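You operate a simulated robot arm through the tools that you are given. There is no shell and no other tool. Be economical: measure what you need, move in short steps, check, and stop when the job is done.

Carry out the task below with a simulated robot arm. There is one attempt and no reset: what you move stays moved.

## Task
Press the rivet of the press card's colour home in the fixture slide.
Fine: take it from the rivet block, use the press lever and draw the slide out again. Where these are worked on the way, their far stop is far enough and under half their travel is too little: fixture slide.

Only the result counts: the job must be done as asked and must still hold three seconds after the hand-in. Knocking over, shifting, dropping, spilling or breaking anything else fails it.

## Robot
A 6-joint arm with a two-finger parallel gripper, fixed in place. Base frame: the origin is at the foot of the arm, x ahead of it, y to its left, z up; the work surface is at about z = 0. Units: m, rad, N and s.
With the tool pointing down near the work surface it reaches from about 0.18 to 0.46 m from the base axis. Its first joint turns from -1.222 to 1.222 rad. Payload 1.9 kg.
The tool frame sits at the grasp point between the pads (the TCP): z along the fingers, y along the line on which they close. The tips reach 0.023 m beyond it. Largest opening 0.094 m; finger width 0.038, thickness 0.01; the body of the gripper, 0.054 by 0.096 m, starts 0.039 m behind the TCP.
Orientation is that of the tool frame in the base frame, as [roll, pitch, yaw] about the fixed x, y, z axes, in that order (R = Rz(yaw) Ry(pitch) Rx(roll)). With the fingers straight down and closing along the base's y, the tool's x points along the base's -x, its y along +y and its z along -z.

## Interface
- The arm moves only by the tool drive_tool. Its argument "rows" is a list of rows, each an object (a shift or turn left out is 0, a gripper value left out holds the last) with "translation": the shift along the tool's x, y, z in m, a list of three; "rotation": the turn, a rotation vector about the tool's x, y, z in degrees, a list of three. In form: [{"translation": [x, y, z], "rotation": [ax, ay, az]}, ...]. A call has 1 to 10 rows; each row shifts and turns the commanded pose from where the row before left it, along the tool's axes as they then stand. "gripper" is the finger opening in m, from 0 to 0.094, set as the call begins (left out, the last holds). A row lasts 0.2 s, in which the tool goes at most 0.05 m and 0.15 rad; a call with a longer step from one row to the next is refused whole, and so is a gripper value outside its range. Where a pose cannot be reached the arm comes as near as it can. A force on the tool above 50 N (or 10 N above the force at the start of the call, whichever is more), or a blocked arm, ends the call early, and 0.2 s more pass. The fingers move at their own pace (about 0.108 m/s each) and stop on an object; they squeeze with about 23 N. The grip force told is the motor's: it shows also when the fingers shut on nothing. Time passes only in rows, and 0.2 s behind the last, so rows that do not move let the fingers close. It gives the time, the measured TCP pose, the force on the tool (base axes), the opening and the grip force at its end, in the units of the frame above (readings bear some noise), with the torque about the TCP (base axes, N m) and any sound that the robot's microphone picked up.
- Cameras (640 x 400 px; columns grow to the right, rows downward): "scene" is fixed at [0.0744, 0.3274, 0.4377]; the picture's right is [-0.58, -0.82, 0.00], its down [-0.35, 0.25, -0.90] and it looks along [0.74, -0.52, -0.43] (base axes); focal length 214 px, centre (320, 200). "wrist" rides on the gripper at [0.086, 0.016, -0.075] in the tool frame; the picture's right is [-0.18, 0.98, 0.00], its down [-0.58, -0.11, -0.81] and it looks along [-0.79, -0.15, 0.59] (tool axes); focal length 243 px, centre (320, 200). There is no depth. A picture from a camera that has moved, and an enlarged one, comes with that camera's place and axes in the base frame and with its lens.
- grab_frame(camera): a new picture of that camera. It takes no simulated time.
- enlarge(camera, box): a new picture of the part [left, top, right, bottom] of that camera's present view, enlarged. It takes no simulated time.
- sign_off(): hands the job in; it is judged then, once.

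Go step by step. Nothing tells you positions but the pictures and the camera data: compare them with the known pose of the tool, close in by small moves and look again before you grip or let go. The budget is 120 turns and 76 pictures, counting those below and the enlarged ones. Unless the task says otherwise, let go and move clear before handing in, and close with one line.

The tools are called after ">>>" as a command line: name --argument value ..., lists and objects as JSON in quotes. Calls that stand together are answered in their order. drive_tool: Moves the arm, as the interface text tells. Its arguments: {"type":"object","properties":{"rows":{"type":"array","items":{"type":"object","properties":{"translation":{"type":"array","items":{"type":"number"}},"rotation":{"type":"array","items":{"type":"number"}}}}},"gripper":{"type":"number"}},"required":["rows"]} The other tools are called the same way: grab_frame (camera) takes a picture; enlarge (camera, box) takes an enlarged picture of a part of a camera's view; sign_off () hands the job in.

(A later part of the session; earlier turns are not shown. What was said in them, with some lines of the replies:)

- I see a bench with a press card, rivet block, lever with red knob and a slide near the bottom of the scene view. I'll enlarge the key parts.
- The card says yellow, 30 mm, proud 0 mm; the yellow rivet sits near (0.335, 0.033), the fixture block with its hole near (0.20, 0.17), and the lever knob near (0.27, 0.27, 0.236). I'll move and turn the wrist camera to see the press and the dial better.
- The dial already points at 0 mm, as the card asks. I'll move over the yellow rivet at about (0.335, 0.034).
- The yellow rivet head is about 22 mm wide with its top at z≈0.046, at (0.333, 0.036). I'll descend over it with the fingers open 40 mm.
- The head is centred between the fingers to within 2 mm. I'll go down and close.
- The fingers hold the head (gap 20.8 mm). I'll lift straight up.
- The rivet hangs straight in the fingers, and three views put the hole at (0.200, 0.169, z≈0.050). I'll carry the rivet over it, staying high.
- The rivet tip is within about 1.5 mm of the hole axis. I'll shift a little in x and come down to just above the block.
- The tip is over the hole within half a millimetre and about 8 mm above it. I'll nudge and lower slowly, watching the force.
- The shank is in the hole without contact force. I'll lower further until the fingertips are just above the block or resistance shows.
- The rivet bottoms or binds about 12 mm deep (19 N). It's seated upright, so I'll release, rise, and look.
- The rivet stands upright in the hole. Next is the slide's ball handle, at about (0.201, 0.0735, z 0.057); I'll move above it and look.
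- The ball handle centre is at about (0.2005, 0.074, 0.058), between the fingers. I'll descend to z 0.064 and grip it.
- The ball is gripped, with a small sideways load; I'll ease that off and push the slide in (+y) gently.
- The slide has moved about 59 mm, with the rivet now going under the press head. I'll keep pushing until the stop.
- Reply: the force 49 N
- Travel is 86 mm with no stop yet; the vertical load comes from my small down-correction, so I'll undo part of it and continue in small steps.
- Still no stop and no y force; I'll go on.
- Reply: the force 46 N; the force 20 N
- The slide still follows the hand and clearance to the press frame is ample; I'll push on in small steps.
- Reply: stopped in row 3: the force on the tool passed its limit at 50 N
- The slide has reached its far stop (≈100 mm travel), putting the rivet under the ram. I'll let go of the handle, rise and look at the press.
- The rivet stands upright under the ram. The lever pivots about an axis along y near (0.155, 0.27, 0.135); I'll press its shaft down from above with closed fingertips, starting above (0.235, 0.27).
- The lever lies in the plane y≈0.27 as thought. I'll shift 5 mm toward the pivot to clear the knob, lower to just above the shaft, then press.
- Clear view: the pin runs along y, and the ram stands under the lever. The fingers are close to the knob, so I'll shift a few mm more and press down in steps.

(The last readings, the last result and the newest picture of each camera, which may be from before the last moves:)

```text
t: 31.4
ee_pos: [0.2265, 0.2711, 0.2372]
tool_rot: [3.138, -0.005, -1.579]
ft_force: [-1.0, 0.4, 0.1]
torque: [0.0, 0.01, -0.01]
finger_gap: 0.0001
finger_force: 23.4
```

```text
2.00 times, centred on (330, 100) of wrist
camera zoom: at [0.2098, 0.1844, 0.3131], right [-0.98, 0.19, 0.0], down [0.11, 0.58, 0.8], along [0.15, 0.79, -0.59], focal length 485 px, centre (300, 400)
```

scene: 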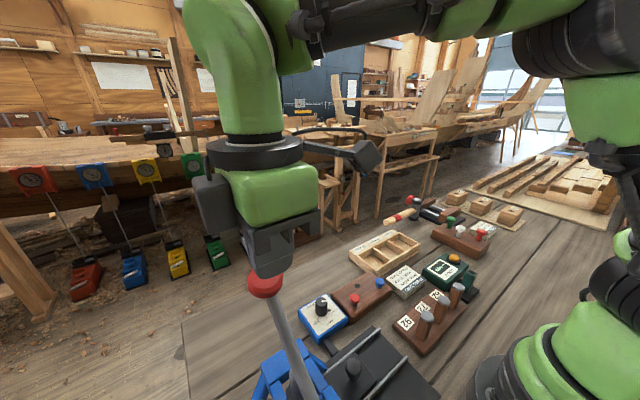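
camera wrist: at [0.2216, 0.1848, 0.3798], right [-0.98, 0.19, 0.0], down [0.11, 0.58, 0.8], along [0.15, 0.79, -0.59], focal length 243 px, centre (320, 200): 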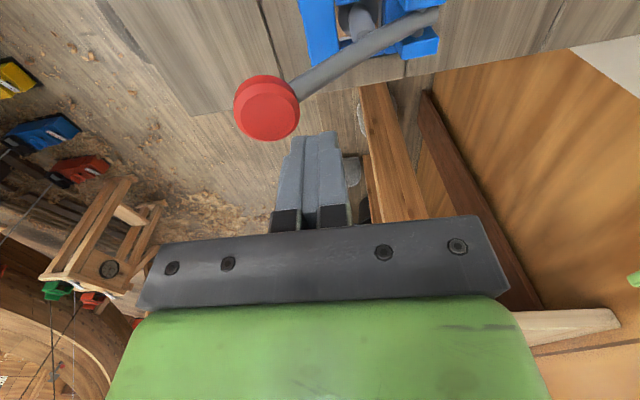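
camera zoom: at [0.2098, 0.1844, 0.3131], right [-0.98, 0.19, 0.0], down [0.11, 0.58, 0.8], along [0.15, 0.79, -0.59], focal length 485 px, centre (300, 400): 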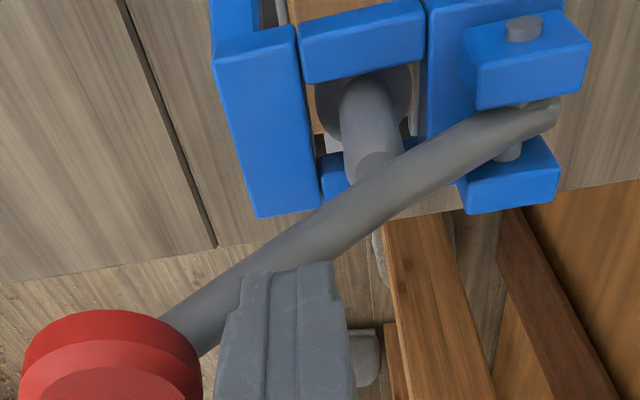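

>>> drive_tool --rows '[{"translation": [0, 0, 0.004]}, {"translation": [0, 0, 0.004]}, {"translation": [0, 0, 0.004]}, {"translation": [0, 0, 0.004]}, {"translation": [0, 0, 0.004]}, {}]'

>>> enlarge --camera "wrist" --box '[200, 0, 460, 200]'

```text
t: 32.9
ee_pos: [0.2253, 0.2702, 0.2166]
tool_rot: [3.139, -0.003, -1.577]
ft_force: [-0.1, -0.1, 1.9]
torque: [-0.02, -0.05, 0.01]
finger_gap: 0.0
finger_force: 23.0
```

```text
2.00 times, centred on (330, 100) of wrist
camera zoom: at [0.2098, 0.1845, 0.293], right [-0.98, 0.19, 0.0], down [0.11, 0.58, 0.8], along [0.15, 0.79, -0.59], focal length 485 px, centre (300, 400)
```

zoom: 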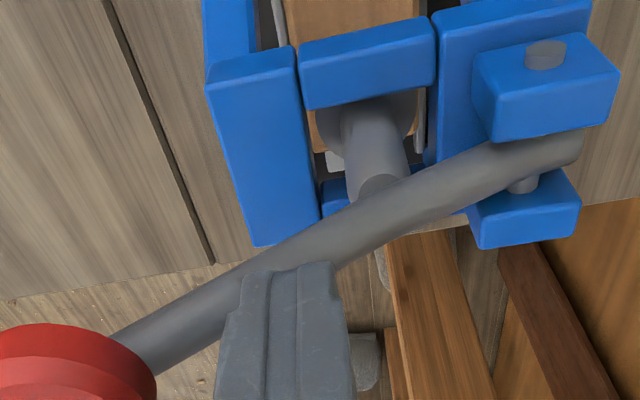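

The lever now follows with light force. I'll continue downward, drifting slightly outward.

>>> drive_tool --rows '[{"translation": [0, -0.002, 0.004]}, {"translation": [0, -0.002, 0.004]}, {"translation": [0, -0.002, 0.004]}, {"translation": [0, -0.002, 0.004]}, {"translation": [0, -0.002, 0.004]}, {}]'

>>> enlarge --camera "wrist" --box '[200, 0, 460, 200]'

```text
t: 34.2
ee_pos: [0.2358, 0.2707, 0.1969]
tool_rot: [3.14, -0.001, -1.575]
ft_force: [-4.8, 1.1, 1.8]
torque: [0.01, 0.13, 0.02]
finger_gap: 0.0002
finger_force: 22.5
```

```text
2.00 times, centred on (330, 100) of wrist
camera zoom: at [0.2201, 0.1846, 0.2731], right [-0.98, 0.19, 0.0], down [0.11, 0.58, 0.8], along [0.15, 0.79, -0.59], focal length 485 px, centre (300, 400)
```

zoom: 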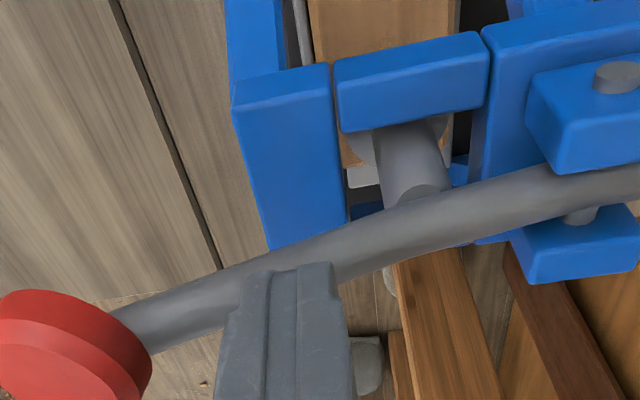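

>>> drive_tool --rows '[{"translation": [0, -0.002, 0.003]}, {"translation": [0, -0.002, 0.003]}, {"translation": [0, -0.001, 0.003]}, {"translation": [0, 0, 0.003]}, {"translation": [0, 0, 0.003]}, {}]'

>>> enlarge --camera "wrist" --box '[200, 0, 460, 200]'

```text
t: 35.6
ee_pos: [0.2426, 0.2701, 0.1828]
tool_rot: [3.14, -0.001, -1.577]
ft_force: [3.1, 0.9, 4.1]
torque: [0.0, -0.11, 0.04]
finger_gap: 0.0002
finger_force: 23.0
```

```text
2.00 times, centred on (330, 100) of wrist
camera zoom: at [0.2258, 0.1842, 0.258], right [-0.98, 0.19, 0.0], down [0.11, 0.58, 0.81], along [0.15, 0.79, -0.59], focal length 485 px, centre (300, 400)
```

zoom: 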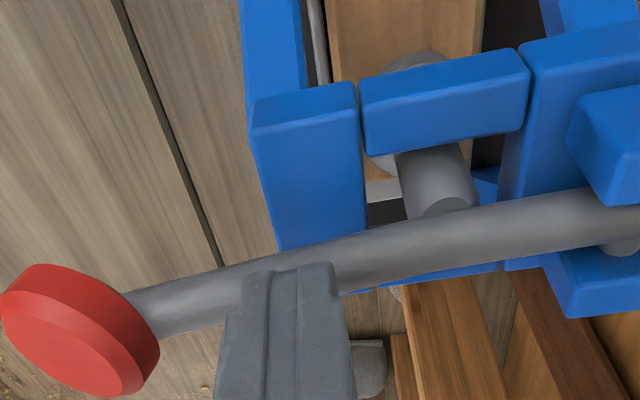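

Lever is near horizontal and the ram is close to the rivet. I'll continue pressing.

>>> drive_tool --rows '[{"translation": [0, 0, 0.003]}, {"translation": [0, 0, 0.003]}, {"translation": [0, 0, 0.003]}, {"translation": [0, 0, 0.003]}, {"translation": [0, 0, 0.003]}, {}]'

>>> enlarge --camera "wrist" --box '[200, 0, 460, 200]'

```text
t: 37.0
ee_pos: [0.2385, 0.2699, 0.1666]
tool_rot: [3.134, -0.006, -1.577]
ft_force: [3.5, 2.5, 5.1]
torque: [0.07, -0.1, 0.01]
finger_gap: 0.0
finger_force: 23.3
```

```text
2.00 times, centred on (330, 100) of wrist
camera zoom: at [0.2242, 0.1843, 0.2425], right [-0.98, 0.19, 0.01], down [0.12, 0.58, 0.8], along [0.15, 0.79, -0.6], focal length 485 px, centre (300, 400)
```

zoom: 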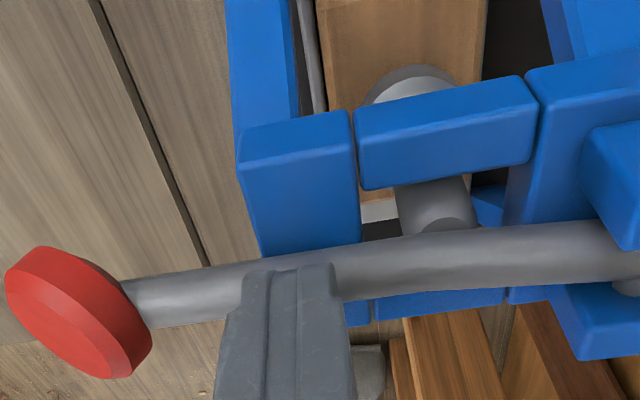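

>>> drive_tool --rows '[{"translation": [0, 0, 0.003]}, {"translation": [0, 0, 0.003]}, {"translation": [0, 0, 0.003]}, {"translation": [0, 0, 0.003]}, {"translation": [0, 0, 0.003]}, {}]'

>>> enlarge --camera "wrist" --box '[200, 0, 460, 200]'

```text
t: 37.9
ee_pos: [0.2404, 0.2713, 0.1616]
tool_rot: [3.136, -0.002, -1.581]
ft_force: [-6.0, -6.0, 20.0]
torque: [-0.18, 0.27, 0.05]
finger_gap: 0.0001
finger_force: 22.8
stopped in row 4: the force on the tool passed its limit at 59 N (the readings are from after the stop); the commanded pose is now the measured one
```

```text
2.00 times, centred on (330, 100) of wrist
camera zoom: at [0.224, 0.1843, 0.2366], right [-0.98, 0.19, 0.0], down [0.12, 0.58, 0.8], along [0.15, 0.79, -0.59], focal length 485 px, centre (300, 400)
```

zoom: 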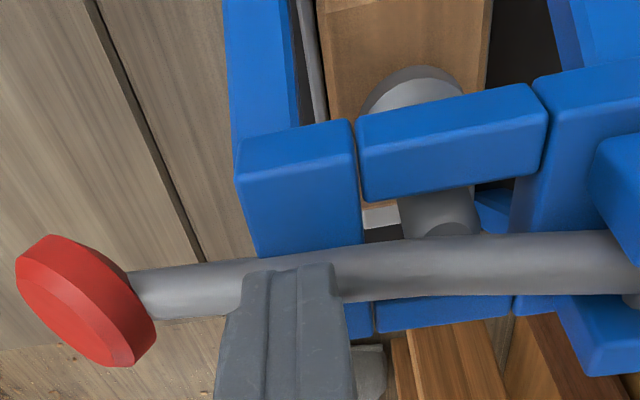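

Resistance passed 50 N with the lever about horizontal. It may be the stop or the press fit, so I'll move outward along the shaft for more leverage and press again.

>>> drive_tool --rows '[{"translation": [0, 0, -0.006]}, {"translation": [0, -0.015, 0]}, {"translation": [0, -0.017, 0]}, {"translation": [0, 0, 0.002]}, {}]'

>>> enlarge --camera "wrist" --box '[200, 0, 460, 200]'

```text
t: 39.1
ee_pos: [0.2717, 0.2693, 0.164]
tool_rot: [3.136, -0.003, -1.58]
ft_force: [-0.5, 0.4, 1.8]
torque: [0.01, 0.05, 0.0]
finger_gap: 0.0001
finger_force: 22.5
```

```text
2.00 times, centred on (330, 100) of wrist
camera zoom: at [0.2561, 0.1839, 0.2394], right [-0.98, 0.19, 0.0], down [0.12, 0.58, 0.8], along [0.15, 0.79, -0.59], focal length 485 px, centre (300, 400)
```

zoom: 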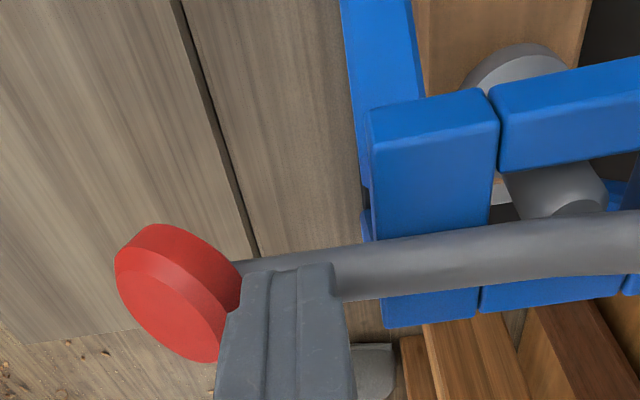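

>>> drive_tool --rows '[{"translation": [0, 0.003, 0.002]}, {"translation": [0, 0, 0.002]}, {"translation": [0, 0, 0.002]}, {"translation": [0, 0, 0.002]}, {"translation": [0, 0, 0.002]}, {"translation": [0, 0, 0.002]}, {"translation": [0, 0, 0.002]}, {}]'

>>> enlarge --camera "wrist" --box '[200, 0, 460, 200]'

```text
t: 40.2
ee_pos: [0.2693, 0.2706, 0.1578]
tool_rot: [3.139, -0.001, -1.582]
ft_force: [-6.5, -8.2, 22.5]
torque: [-0.17, 0.34, 0.03]
finger_gap: 0.0002
finger_force: 22.9
stopped in row 5: the force on the tool passed its limit at 55 N (the readings are from after the stop); the commanded pose is now the measured one
```

```text
2.00 times, centred on (330, 100) of wrist
camera zoom: at [0.2526, 0.184, 0.2339], right [-0.98, 0.2, 0.0], down [0.12, 0.58, 0.81], along [0.16, 0.79, -0.59], focal length 485 px, centre (300, 400)
```

zoom: 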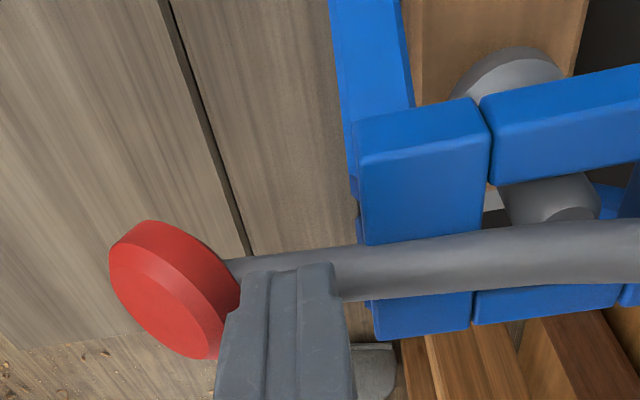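

The lever stopped at about the same angle as before, which suggests a stop. I'll rise, back off to the front, and inspect the rivet and ram.

>>> drive_tool --rows '[{"translation": [0, 0, -0.02]}, {"translation": [0, 0, -0.04]}, {"translation": [0, 0, -0.04]}, {"translation": [0.03, 0.01, -0.02]}, {"translation": [0.045, 0.012, 0]}, {"translation": [0.045, 0.012, 0]}, {"translation": [0.045, 0.012, 0]}, {"translation": [0.035, 0.012, 0]}, {"translation": [0, 0.01, 0.04]}, {}]'

>>> enlarge --camera "wrist" --box '[240, 80, 460, 240]'

>>> enlarge --camera "scene" --box '[220, 250, 440, 400]'

```text
t: 41.0
ee_pos: [0.2609, 0.2705, 0.2276]
tool_rot: [3.099, -0.013, -1.588]
ft_force: [-5.1, 0.0, -1.3]
torque: [0.0, 0.04, 0.02]
finger_gap: 0.0002
finger_force: 22.7
stopped in row 3: the force on the tool passed its limit at 72 N (the readings are from after the stop); the commanded pose is now the measured one
```

```text
2.50 times, centred on (350, 160) of wrist
camera zoom: at [0.247, 0.1855, 0.3065], right [-0.98, 0.2, 0.04], down [0.15, 0.59, 0.79], along [0.14, 0.78, -0.61], focal length 606 px, centre (245, 300)
```

zoom: 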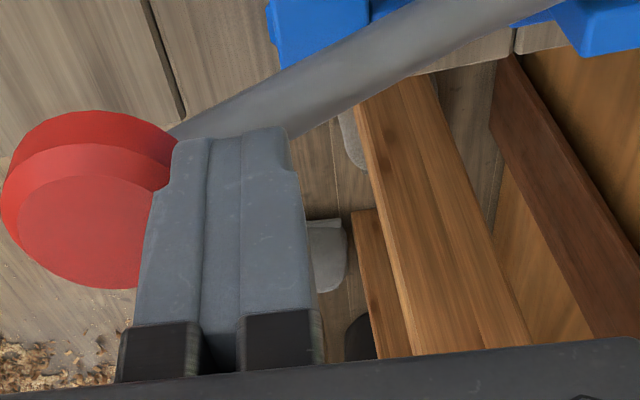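

```text
2.67 times, centred on (330, 325) of scene
camera zoom: at [0.0745, 0.3274, 0.4377], right [-0.58, -0.82, 0.0], down [-0.35, 0.25, -0.9], along [0.74, -0.52, -0.43], focal length 572 px, centre (293, -133)
```

zoom: 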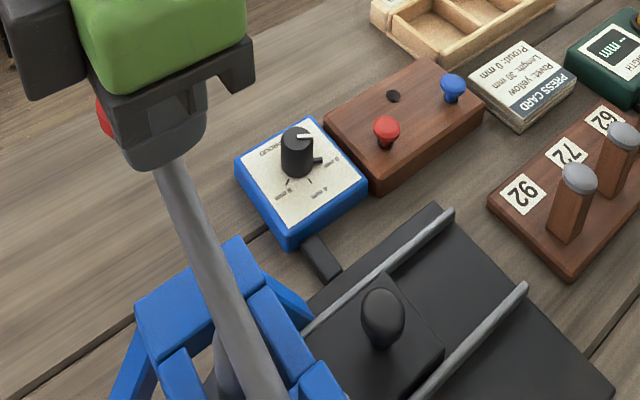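

The lever springs back up, and its knob caught the closed fingers on the way. I'll ease toward the pivot side and let it rise under control.

>>> drive_tool --rows '[{"translation": [0, 0.008, 0]}, {"translation": [0, 0.01, 0]}, {"translation": [0, 0.01, 0]}, {"translation": [0, 0.008, -0.003]}, {"translation": [0, 0, -0.006]}, {"translation": [0, 0, -0.008]}, {}]'

>>> enlarge --camera "wrist" --box '[200, 0, 460, 200]'

```text
t: 42.5
ee_pos: [0.2249, 0.2708, 0.2472]
tool_rot: [3.101, -0.015, -1.587]
ft_force: [-0.2, -0.3, -0.2]
torque: [0.0, -0.02, -0.02]
finger_gap: 0.0
finger_force: 22.6
```

```text
2.00 times, centred on (330, 100) of wrist
camera zoom: at [0.2121, 0.1866, 0.325], right [-0.98, 0.2, 0.04], down [0.15, 0.59, 0.79], along [0.14, 0.78, -0.61], focal length 485 px, centre (300, 400)
```

zoom: 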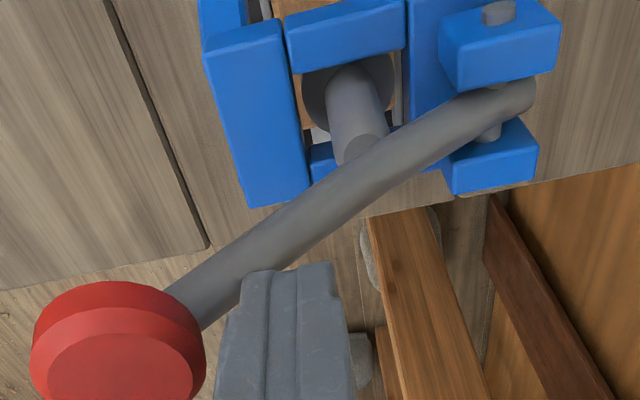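

The lever is back at rest and I'm free. I'll rise, straighten the tool, and go to the front to inspect.

>>> drive_tool --rows '[{"translation": [0, 0, -0.03], "rotation": [2.3, -0.8, -0.9]}, {"translation": [0, 0, -0.03]}, {"translation": [0.045, 0.005, 0]}, {"translation": [0.045, 0.005, 0]}, {"translation": [0.045, 0.005, 0]}, {"translation": [0.045, 0.005, 0]}, {"translation": [0.025, 0.004, 0.03]}, {"translation": [0, 0, 0.04]}, {"translation": [0, 0, 0.03]}, {}]' --gripper 0.045

>>> enlarge --camera "wrist" --box '[240, 80, 440, 240]'

```text
t: 44.8
ee_pos: [0.2028, 0.0678, 0.207]
tool_rot: [-3.141, 0.002, -1.571]
ft_force: [-0.7, 1.1, 0.5]
torque: [-0.01, -0.01, 0.02]
finger_gap: 0.0451
finger_force: 0.2
```

```text
2.50 times, centred on (340, 160) of wrist
camera zoom: at [0.1879, -0.0194, 0.2827], right [-0.98, 0.18, 0.0], down [0.11, 0.58, 0.81], along [0.15, 0.79, -0.59], focal length 606 px, centre (270, 300)
```

zoom: 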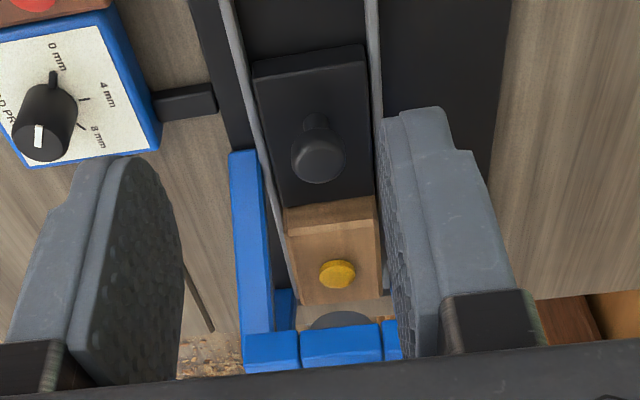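

The yellow head now sits flush on the block. I'll go back to the ball handle to draw the slide out.

>>> drive_tool --rows '[{"translation": [-0.036, 0.0008, 0]}, {"translation": [-0.036, 0.0008, 0]}, {"translation": [-0.034, 0.0006, 0.01]}, {"translation": [0, 0, 0.04]}, {"translation": [0, 0, 0.03]}, {}]'

>>> enlarge --camera "wrist" --box '[220, 40, 440, 220]'

```text
t: 46.1
ee_pos: [0.2019, 0.1735, 0.1265]
tool_rot: [3.141, 0.0, -1.572]
ft_force: [0.0, -0.9, 0.5]
torque: [-0.01, -0.03, 0.02]
finger_gap: 0.0451
finger_force: 0.1
```

```text
2.22 times, centred on (330, 130) of wrist
camera zoom: at [0.1854, 0.0866, 0.2026], right [-0.98, 0.18, 0.0], down [0.11, 0.58, 0.81], along [0.15, 0.79, -0.59], focal length 539 px, centre (298, 356)
```

zoom: 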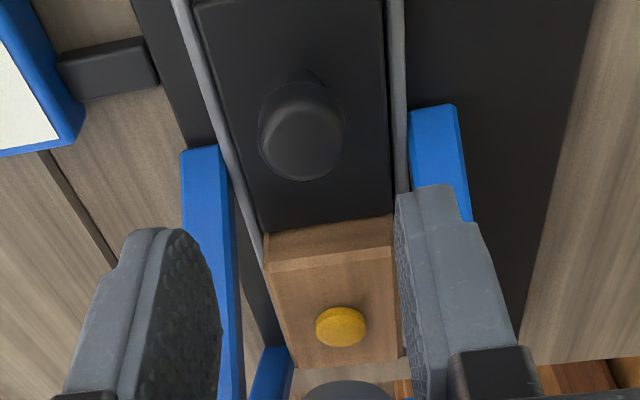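

>>> drive_tool --rows '[{"translation": [0, 0.0013, 0.03]}, {"translation": [0, 0, 0.02]}, {"translation": [0, 0, 0.0115]}, {}]'

>>> drive_tool --rows '[{}, {}, {}]' --gripper 0.01

```text
t: 47.1
ee_pos: [0.199, 0.1734, 0.0655]
tool_rot: [-3.141, 0.001, -1.571]
ft_force: [0.3, -0.5, -0.3]
torque: [-0.01, -0.01, -0.01]
finger_gap: 0.0449
finger_force: 0.0
```

```text
t: 48.0
ee_pos: [0.1995, 0.1737, 0.0655]
tool_rot: [-3.139, 0.002, -1.572]
ft_force: [19.9, -4.1, -17.0]
torque: [-0.05, -0.27, -0.1]
finger_gap: 0.0252
finger_force: 45.3
```

Gripped. I'll ease the side load and pull the slide out (−y) all the way to its stop.

>>> drive_tool --rows '[{"translation": [0.001, -0.0006, 0.0002]}, {"translation": [0.006, 0, 0]}, {"translation": [0.008, 0, 0]}, {"translation": [0.008, 0, 0]}, {"translation": [0.008, 0, 0]}, {"translation": [0.008, 0, 0]}, {"translation": [0.008, 0, 0]}, {}]'

>>> drive_tool --rows '[{"translation": [0.008, 0, 0]}, {"translation": [0.008, 0, 0]}, {"translation": [0.008, 0, 0]}, {"translation": [0.007, 0, 0]}, {"translation": [0.007, 0, 0]}, {"translation": [0.006, 0, 0]}, {"translation": [0.004, 0, 0]}, {}]'

>>> enlarge --camera "scene" --box '[220, 250, 440, 400]'

```text
t: 49.8
ee_pos: [0.2006, 0.1263, 0.0645]
tool_rot: [-3.141, 0.0, -1.571]
ft_force: [14.2, -0.1, -17.7]
torque: [0.06, -0.25, 0.02]
finger_gap: 0.0249
finger_force: 45.4
```

```text
t: 51.5
ee_pos: [0.2004, 0.0782, 0.0654]
tool_rot: [3.141, 0.0, -1.572]
ft_force: [2.0, -1.4, 11.1]
torque: [0.01, -0.03, 0.05]
finger_gap: 0.0254
finger_force: 45.2
```

```text
2.67 times, centred on (330, 325) of scene
camera zoom: at [0.0744, 0.3273, 0.4377], right [-0.58, -0.82, 0.0], down [-0.35, 0.25, -0.9], along [0.74, -0.52, -0.43], focal length 572 px, centre (293, -133)
```

zoom: 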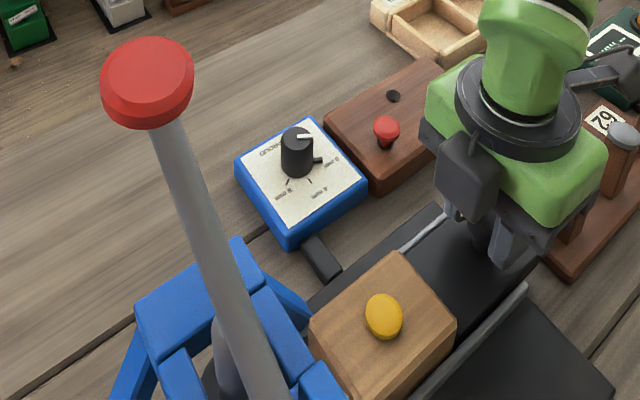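

The slide is nearly out, rivet flush. A few more millimetres to its outer stop, about y 0.074.

>>> drive_tool --rows '[{"translation": [0.002, 0, 0]}, {"translation": [0.002, 0, 0]}, {"translation": [0.001, 0, 0]}, {}]'

>>> enlarge --camera "scene" --box '[320, 320, 410, 400]'

```text
t: 52.5
ee_pos: [0.2005, 0.0729, 0.066]
tool_rot: [-3.14, 0.0, -1.57]
ft_force: [-6.3, 31.3, -0.6]
torque: [0.46, 0.07, -0.2]
finger_gap: 0.0252
finger_force: 45.0
```

```text
5.00 times, centred on (365, 360) of scene
camera zoom: at [0.0744, 0.3274, 0.4378], right [-0.58, -0.82, 0.0], down [-0.35, 0.25, -0.9], along [0.74, -0.52, -0.43], focal length 1072 px, centre (95, -600)
```

zoom: 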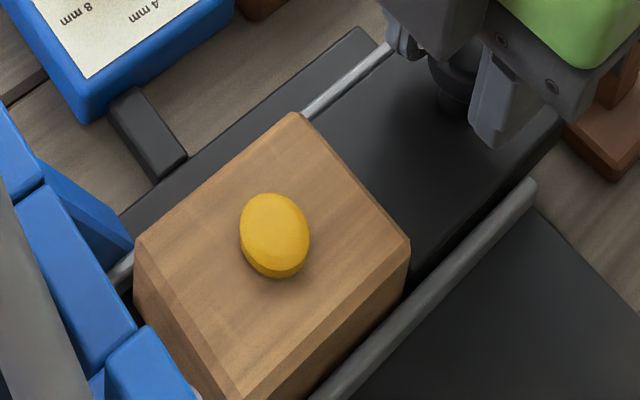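

The outer stop is reached (31 N) and the head looks seated. I'll relax, release, rise, and check the seating.

>>> drive_tool --rows '[{"translation": [-0.0004, 0, 0]}, {}]'

>>> drive_tool --rows '[{}, {}]' --gripper 0.045

>>> drive_tool --rows '[{"translation": [0, 0, -0.02]}, {"translation": [0, 0, -0.03]}, {"translation": [0, 0, -0.03]}, {"translation": [-0.02, 0, 0]}, {}]'

>>> enlarge --camera "wrist" --box '[260, 40, 420, 160]'

>>> grab_frame --camera "scene"

```text
t: 53.1
ee_pos: [0.1997, 0.0745, 0.0659]
tool_rot: [3.14, 0.002, -1.569]
ft_force: [-2.0, 25.1, -14.2]
torque: [0.45, 0.01, 0.19]
finger_gap: 0.0252
finger_force: 44.6
```

```text
t: 53.8
ee_pos: [0.2003, 0.0727, 0.0657]
tool_rot: [3.14, 0.001, -1.572]
ft_force: [-0.3, -0.2, -0.6]
torque: [0.05, -0.01, -0.01]
finger_gap: 0.0451
finger_force: 0.0
```

```text
t: 55.0
ee_pos: [0.2, 0.0935, 0.1468]
tool_rot: [-3.141, 0.0, -1.571]
ft_force: [0.1, 0.1, 0.1]
torque: [-0.04, 0.02, 0.0]
finger_gap: 0.0451
finger_force: 0.0
```

```text
3.33 times, centred on (340, 100) of wrist
camera zoom: at [0.1843, 0.0066, 0.2219], right [-0.98, 0.18, 0.0], down [0.11, 0.58, 0.81], along [0.15, 0.79, -0.59], focal length 809 px, centre (253, 533)
```

zoom: 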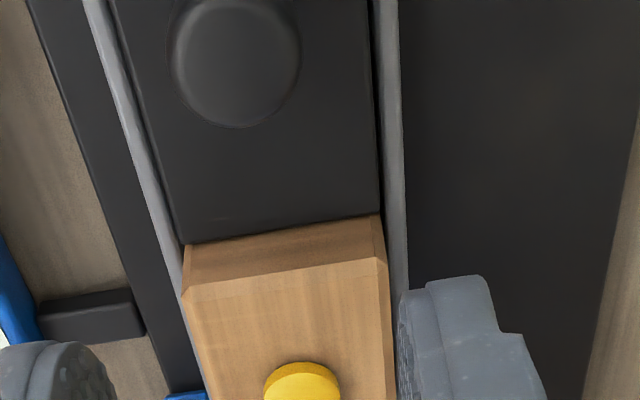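

```text
18 pictures are left
```

scene: 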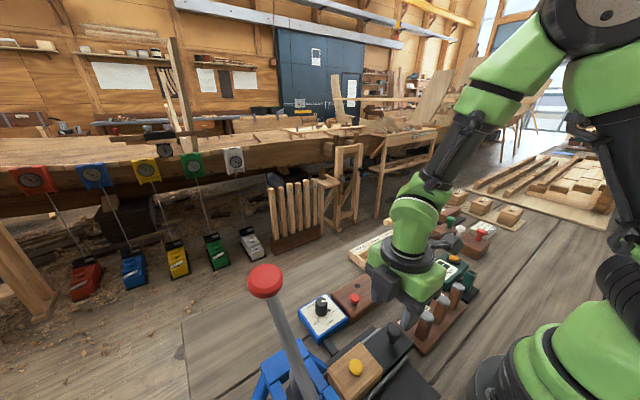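

>>> enlarge --camera "wrist" --box '[300, 120, 380, 180]'

>>> enlarge --camera "scene" --box '[330, 345, 380, 395]'

```text
6.67 times, centred on (340, 150) of wrist
camera zoom: at [0.1843, 0.0066, 0.2219], right [-0.98, 0.18, 0.0], down [0.11, 0.58, 0.81], along [0.15, 0.79, -0.59], focal length 1618 px, centre (187, 533)
```

zoom: 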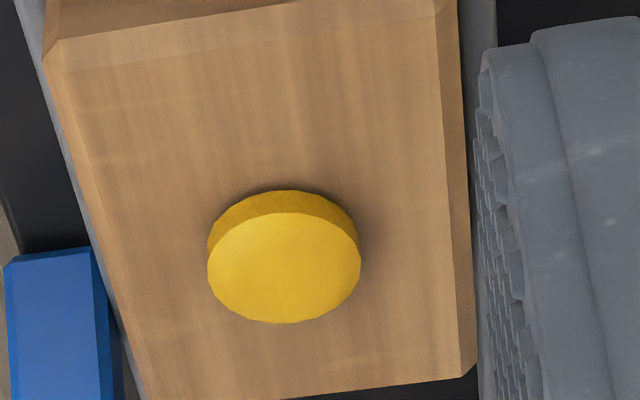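

```text
8.00 times, centred on (355, 370) of scene
camera zoom: at [0.0744, 0.3274, 0.4377], right [-0.58, -0.82, 0.0], down [-0.35, 0.25, -0.9], along [0.74, -0.52, -0.43], focal length 1716 px, centre (40, -1160)
```

zoom: 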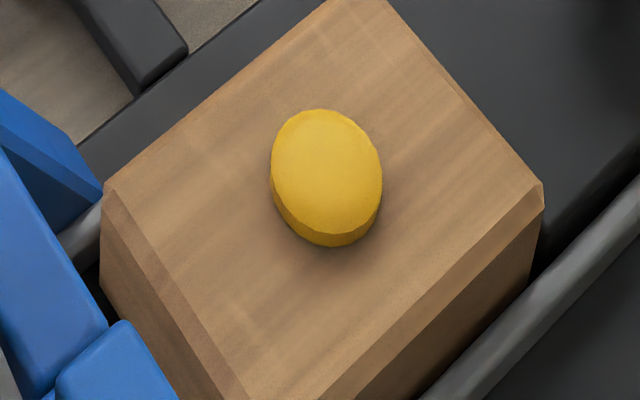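

The visible rim (about 4 mm) matches the head's own thickness, so the rivet is home. The slide is at its outer stop, the lever is back up and the gripper is clear, so I'm handing in.

>>> sign_off

```text
The job is handed in.
```

The yellow rivet is pressed home in the fixture block with the head-proud dial at 0 mm, the slide is drawn back out to its outer stop, and the lever is back up.
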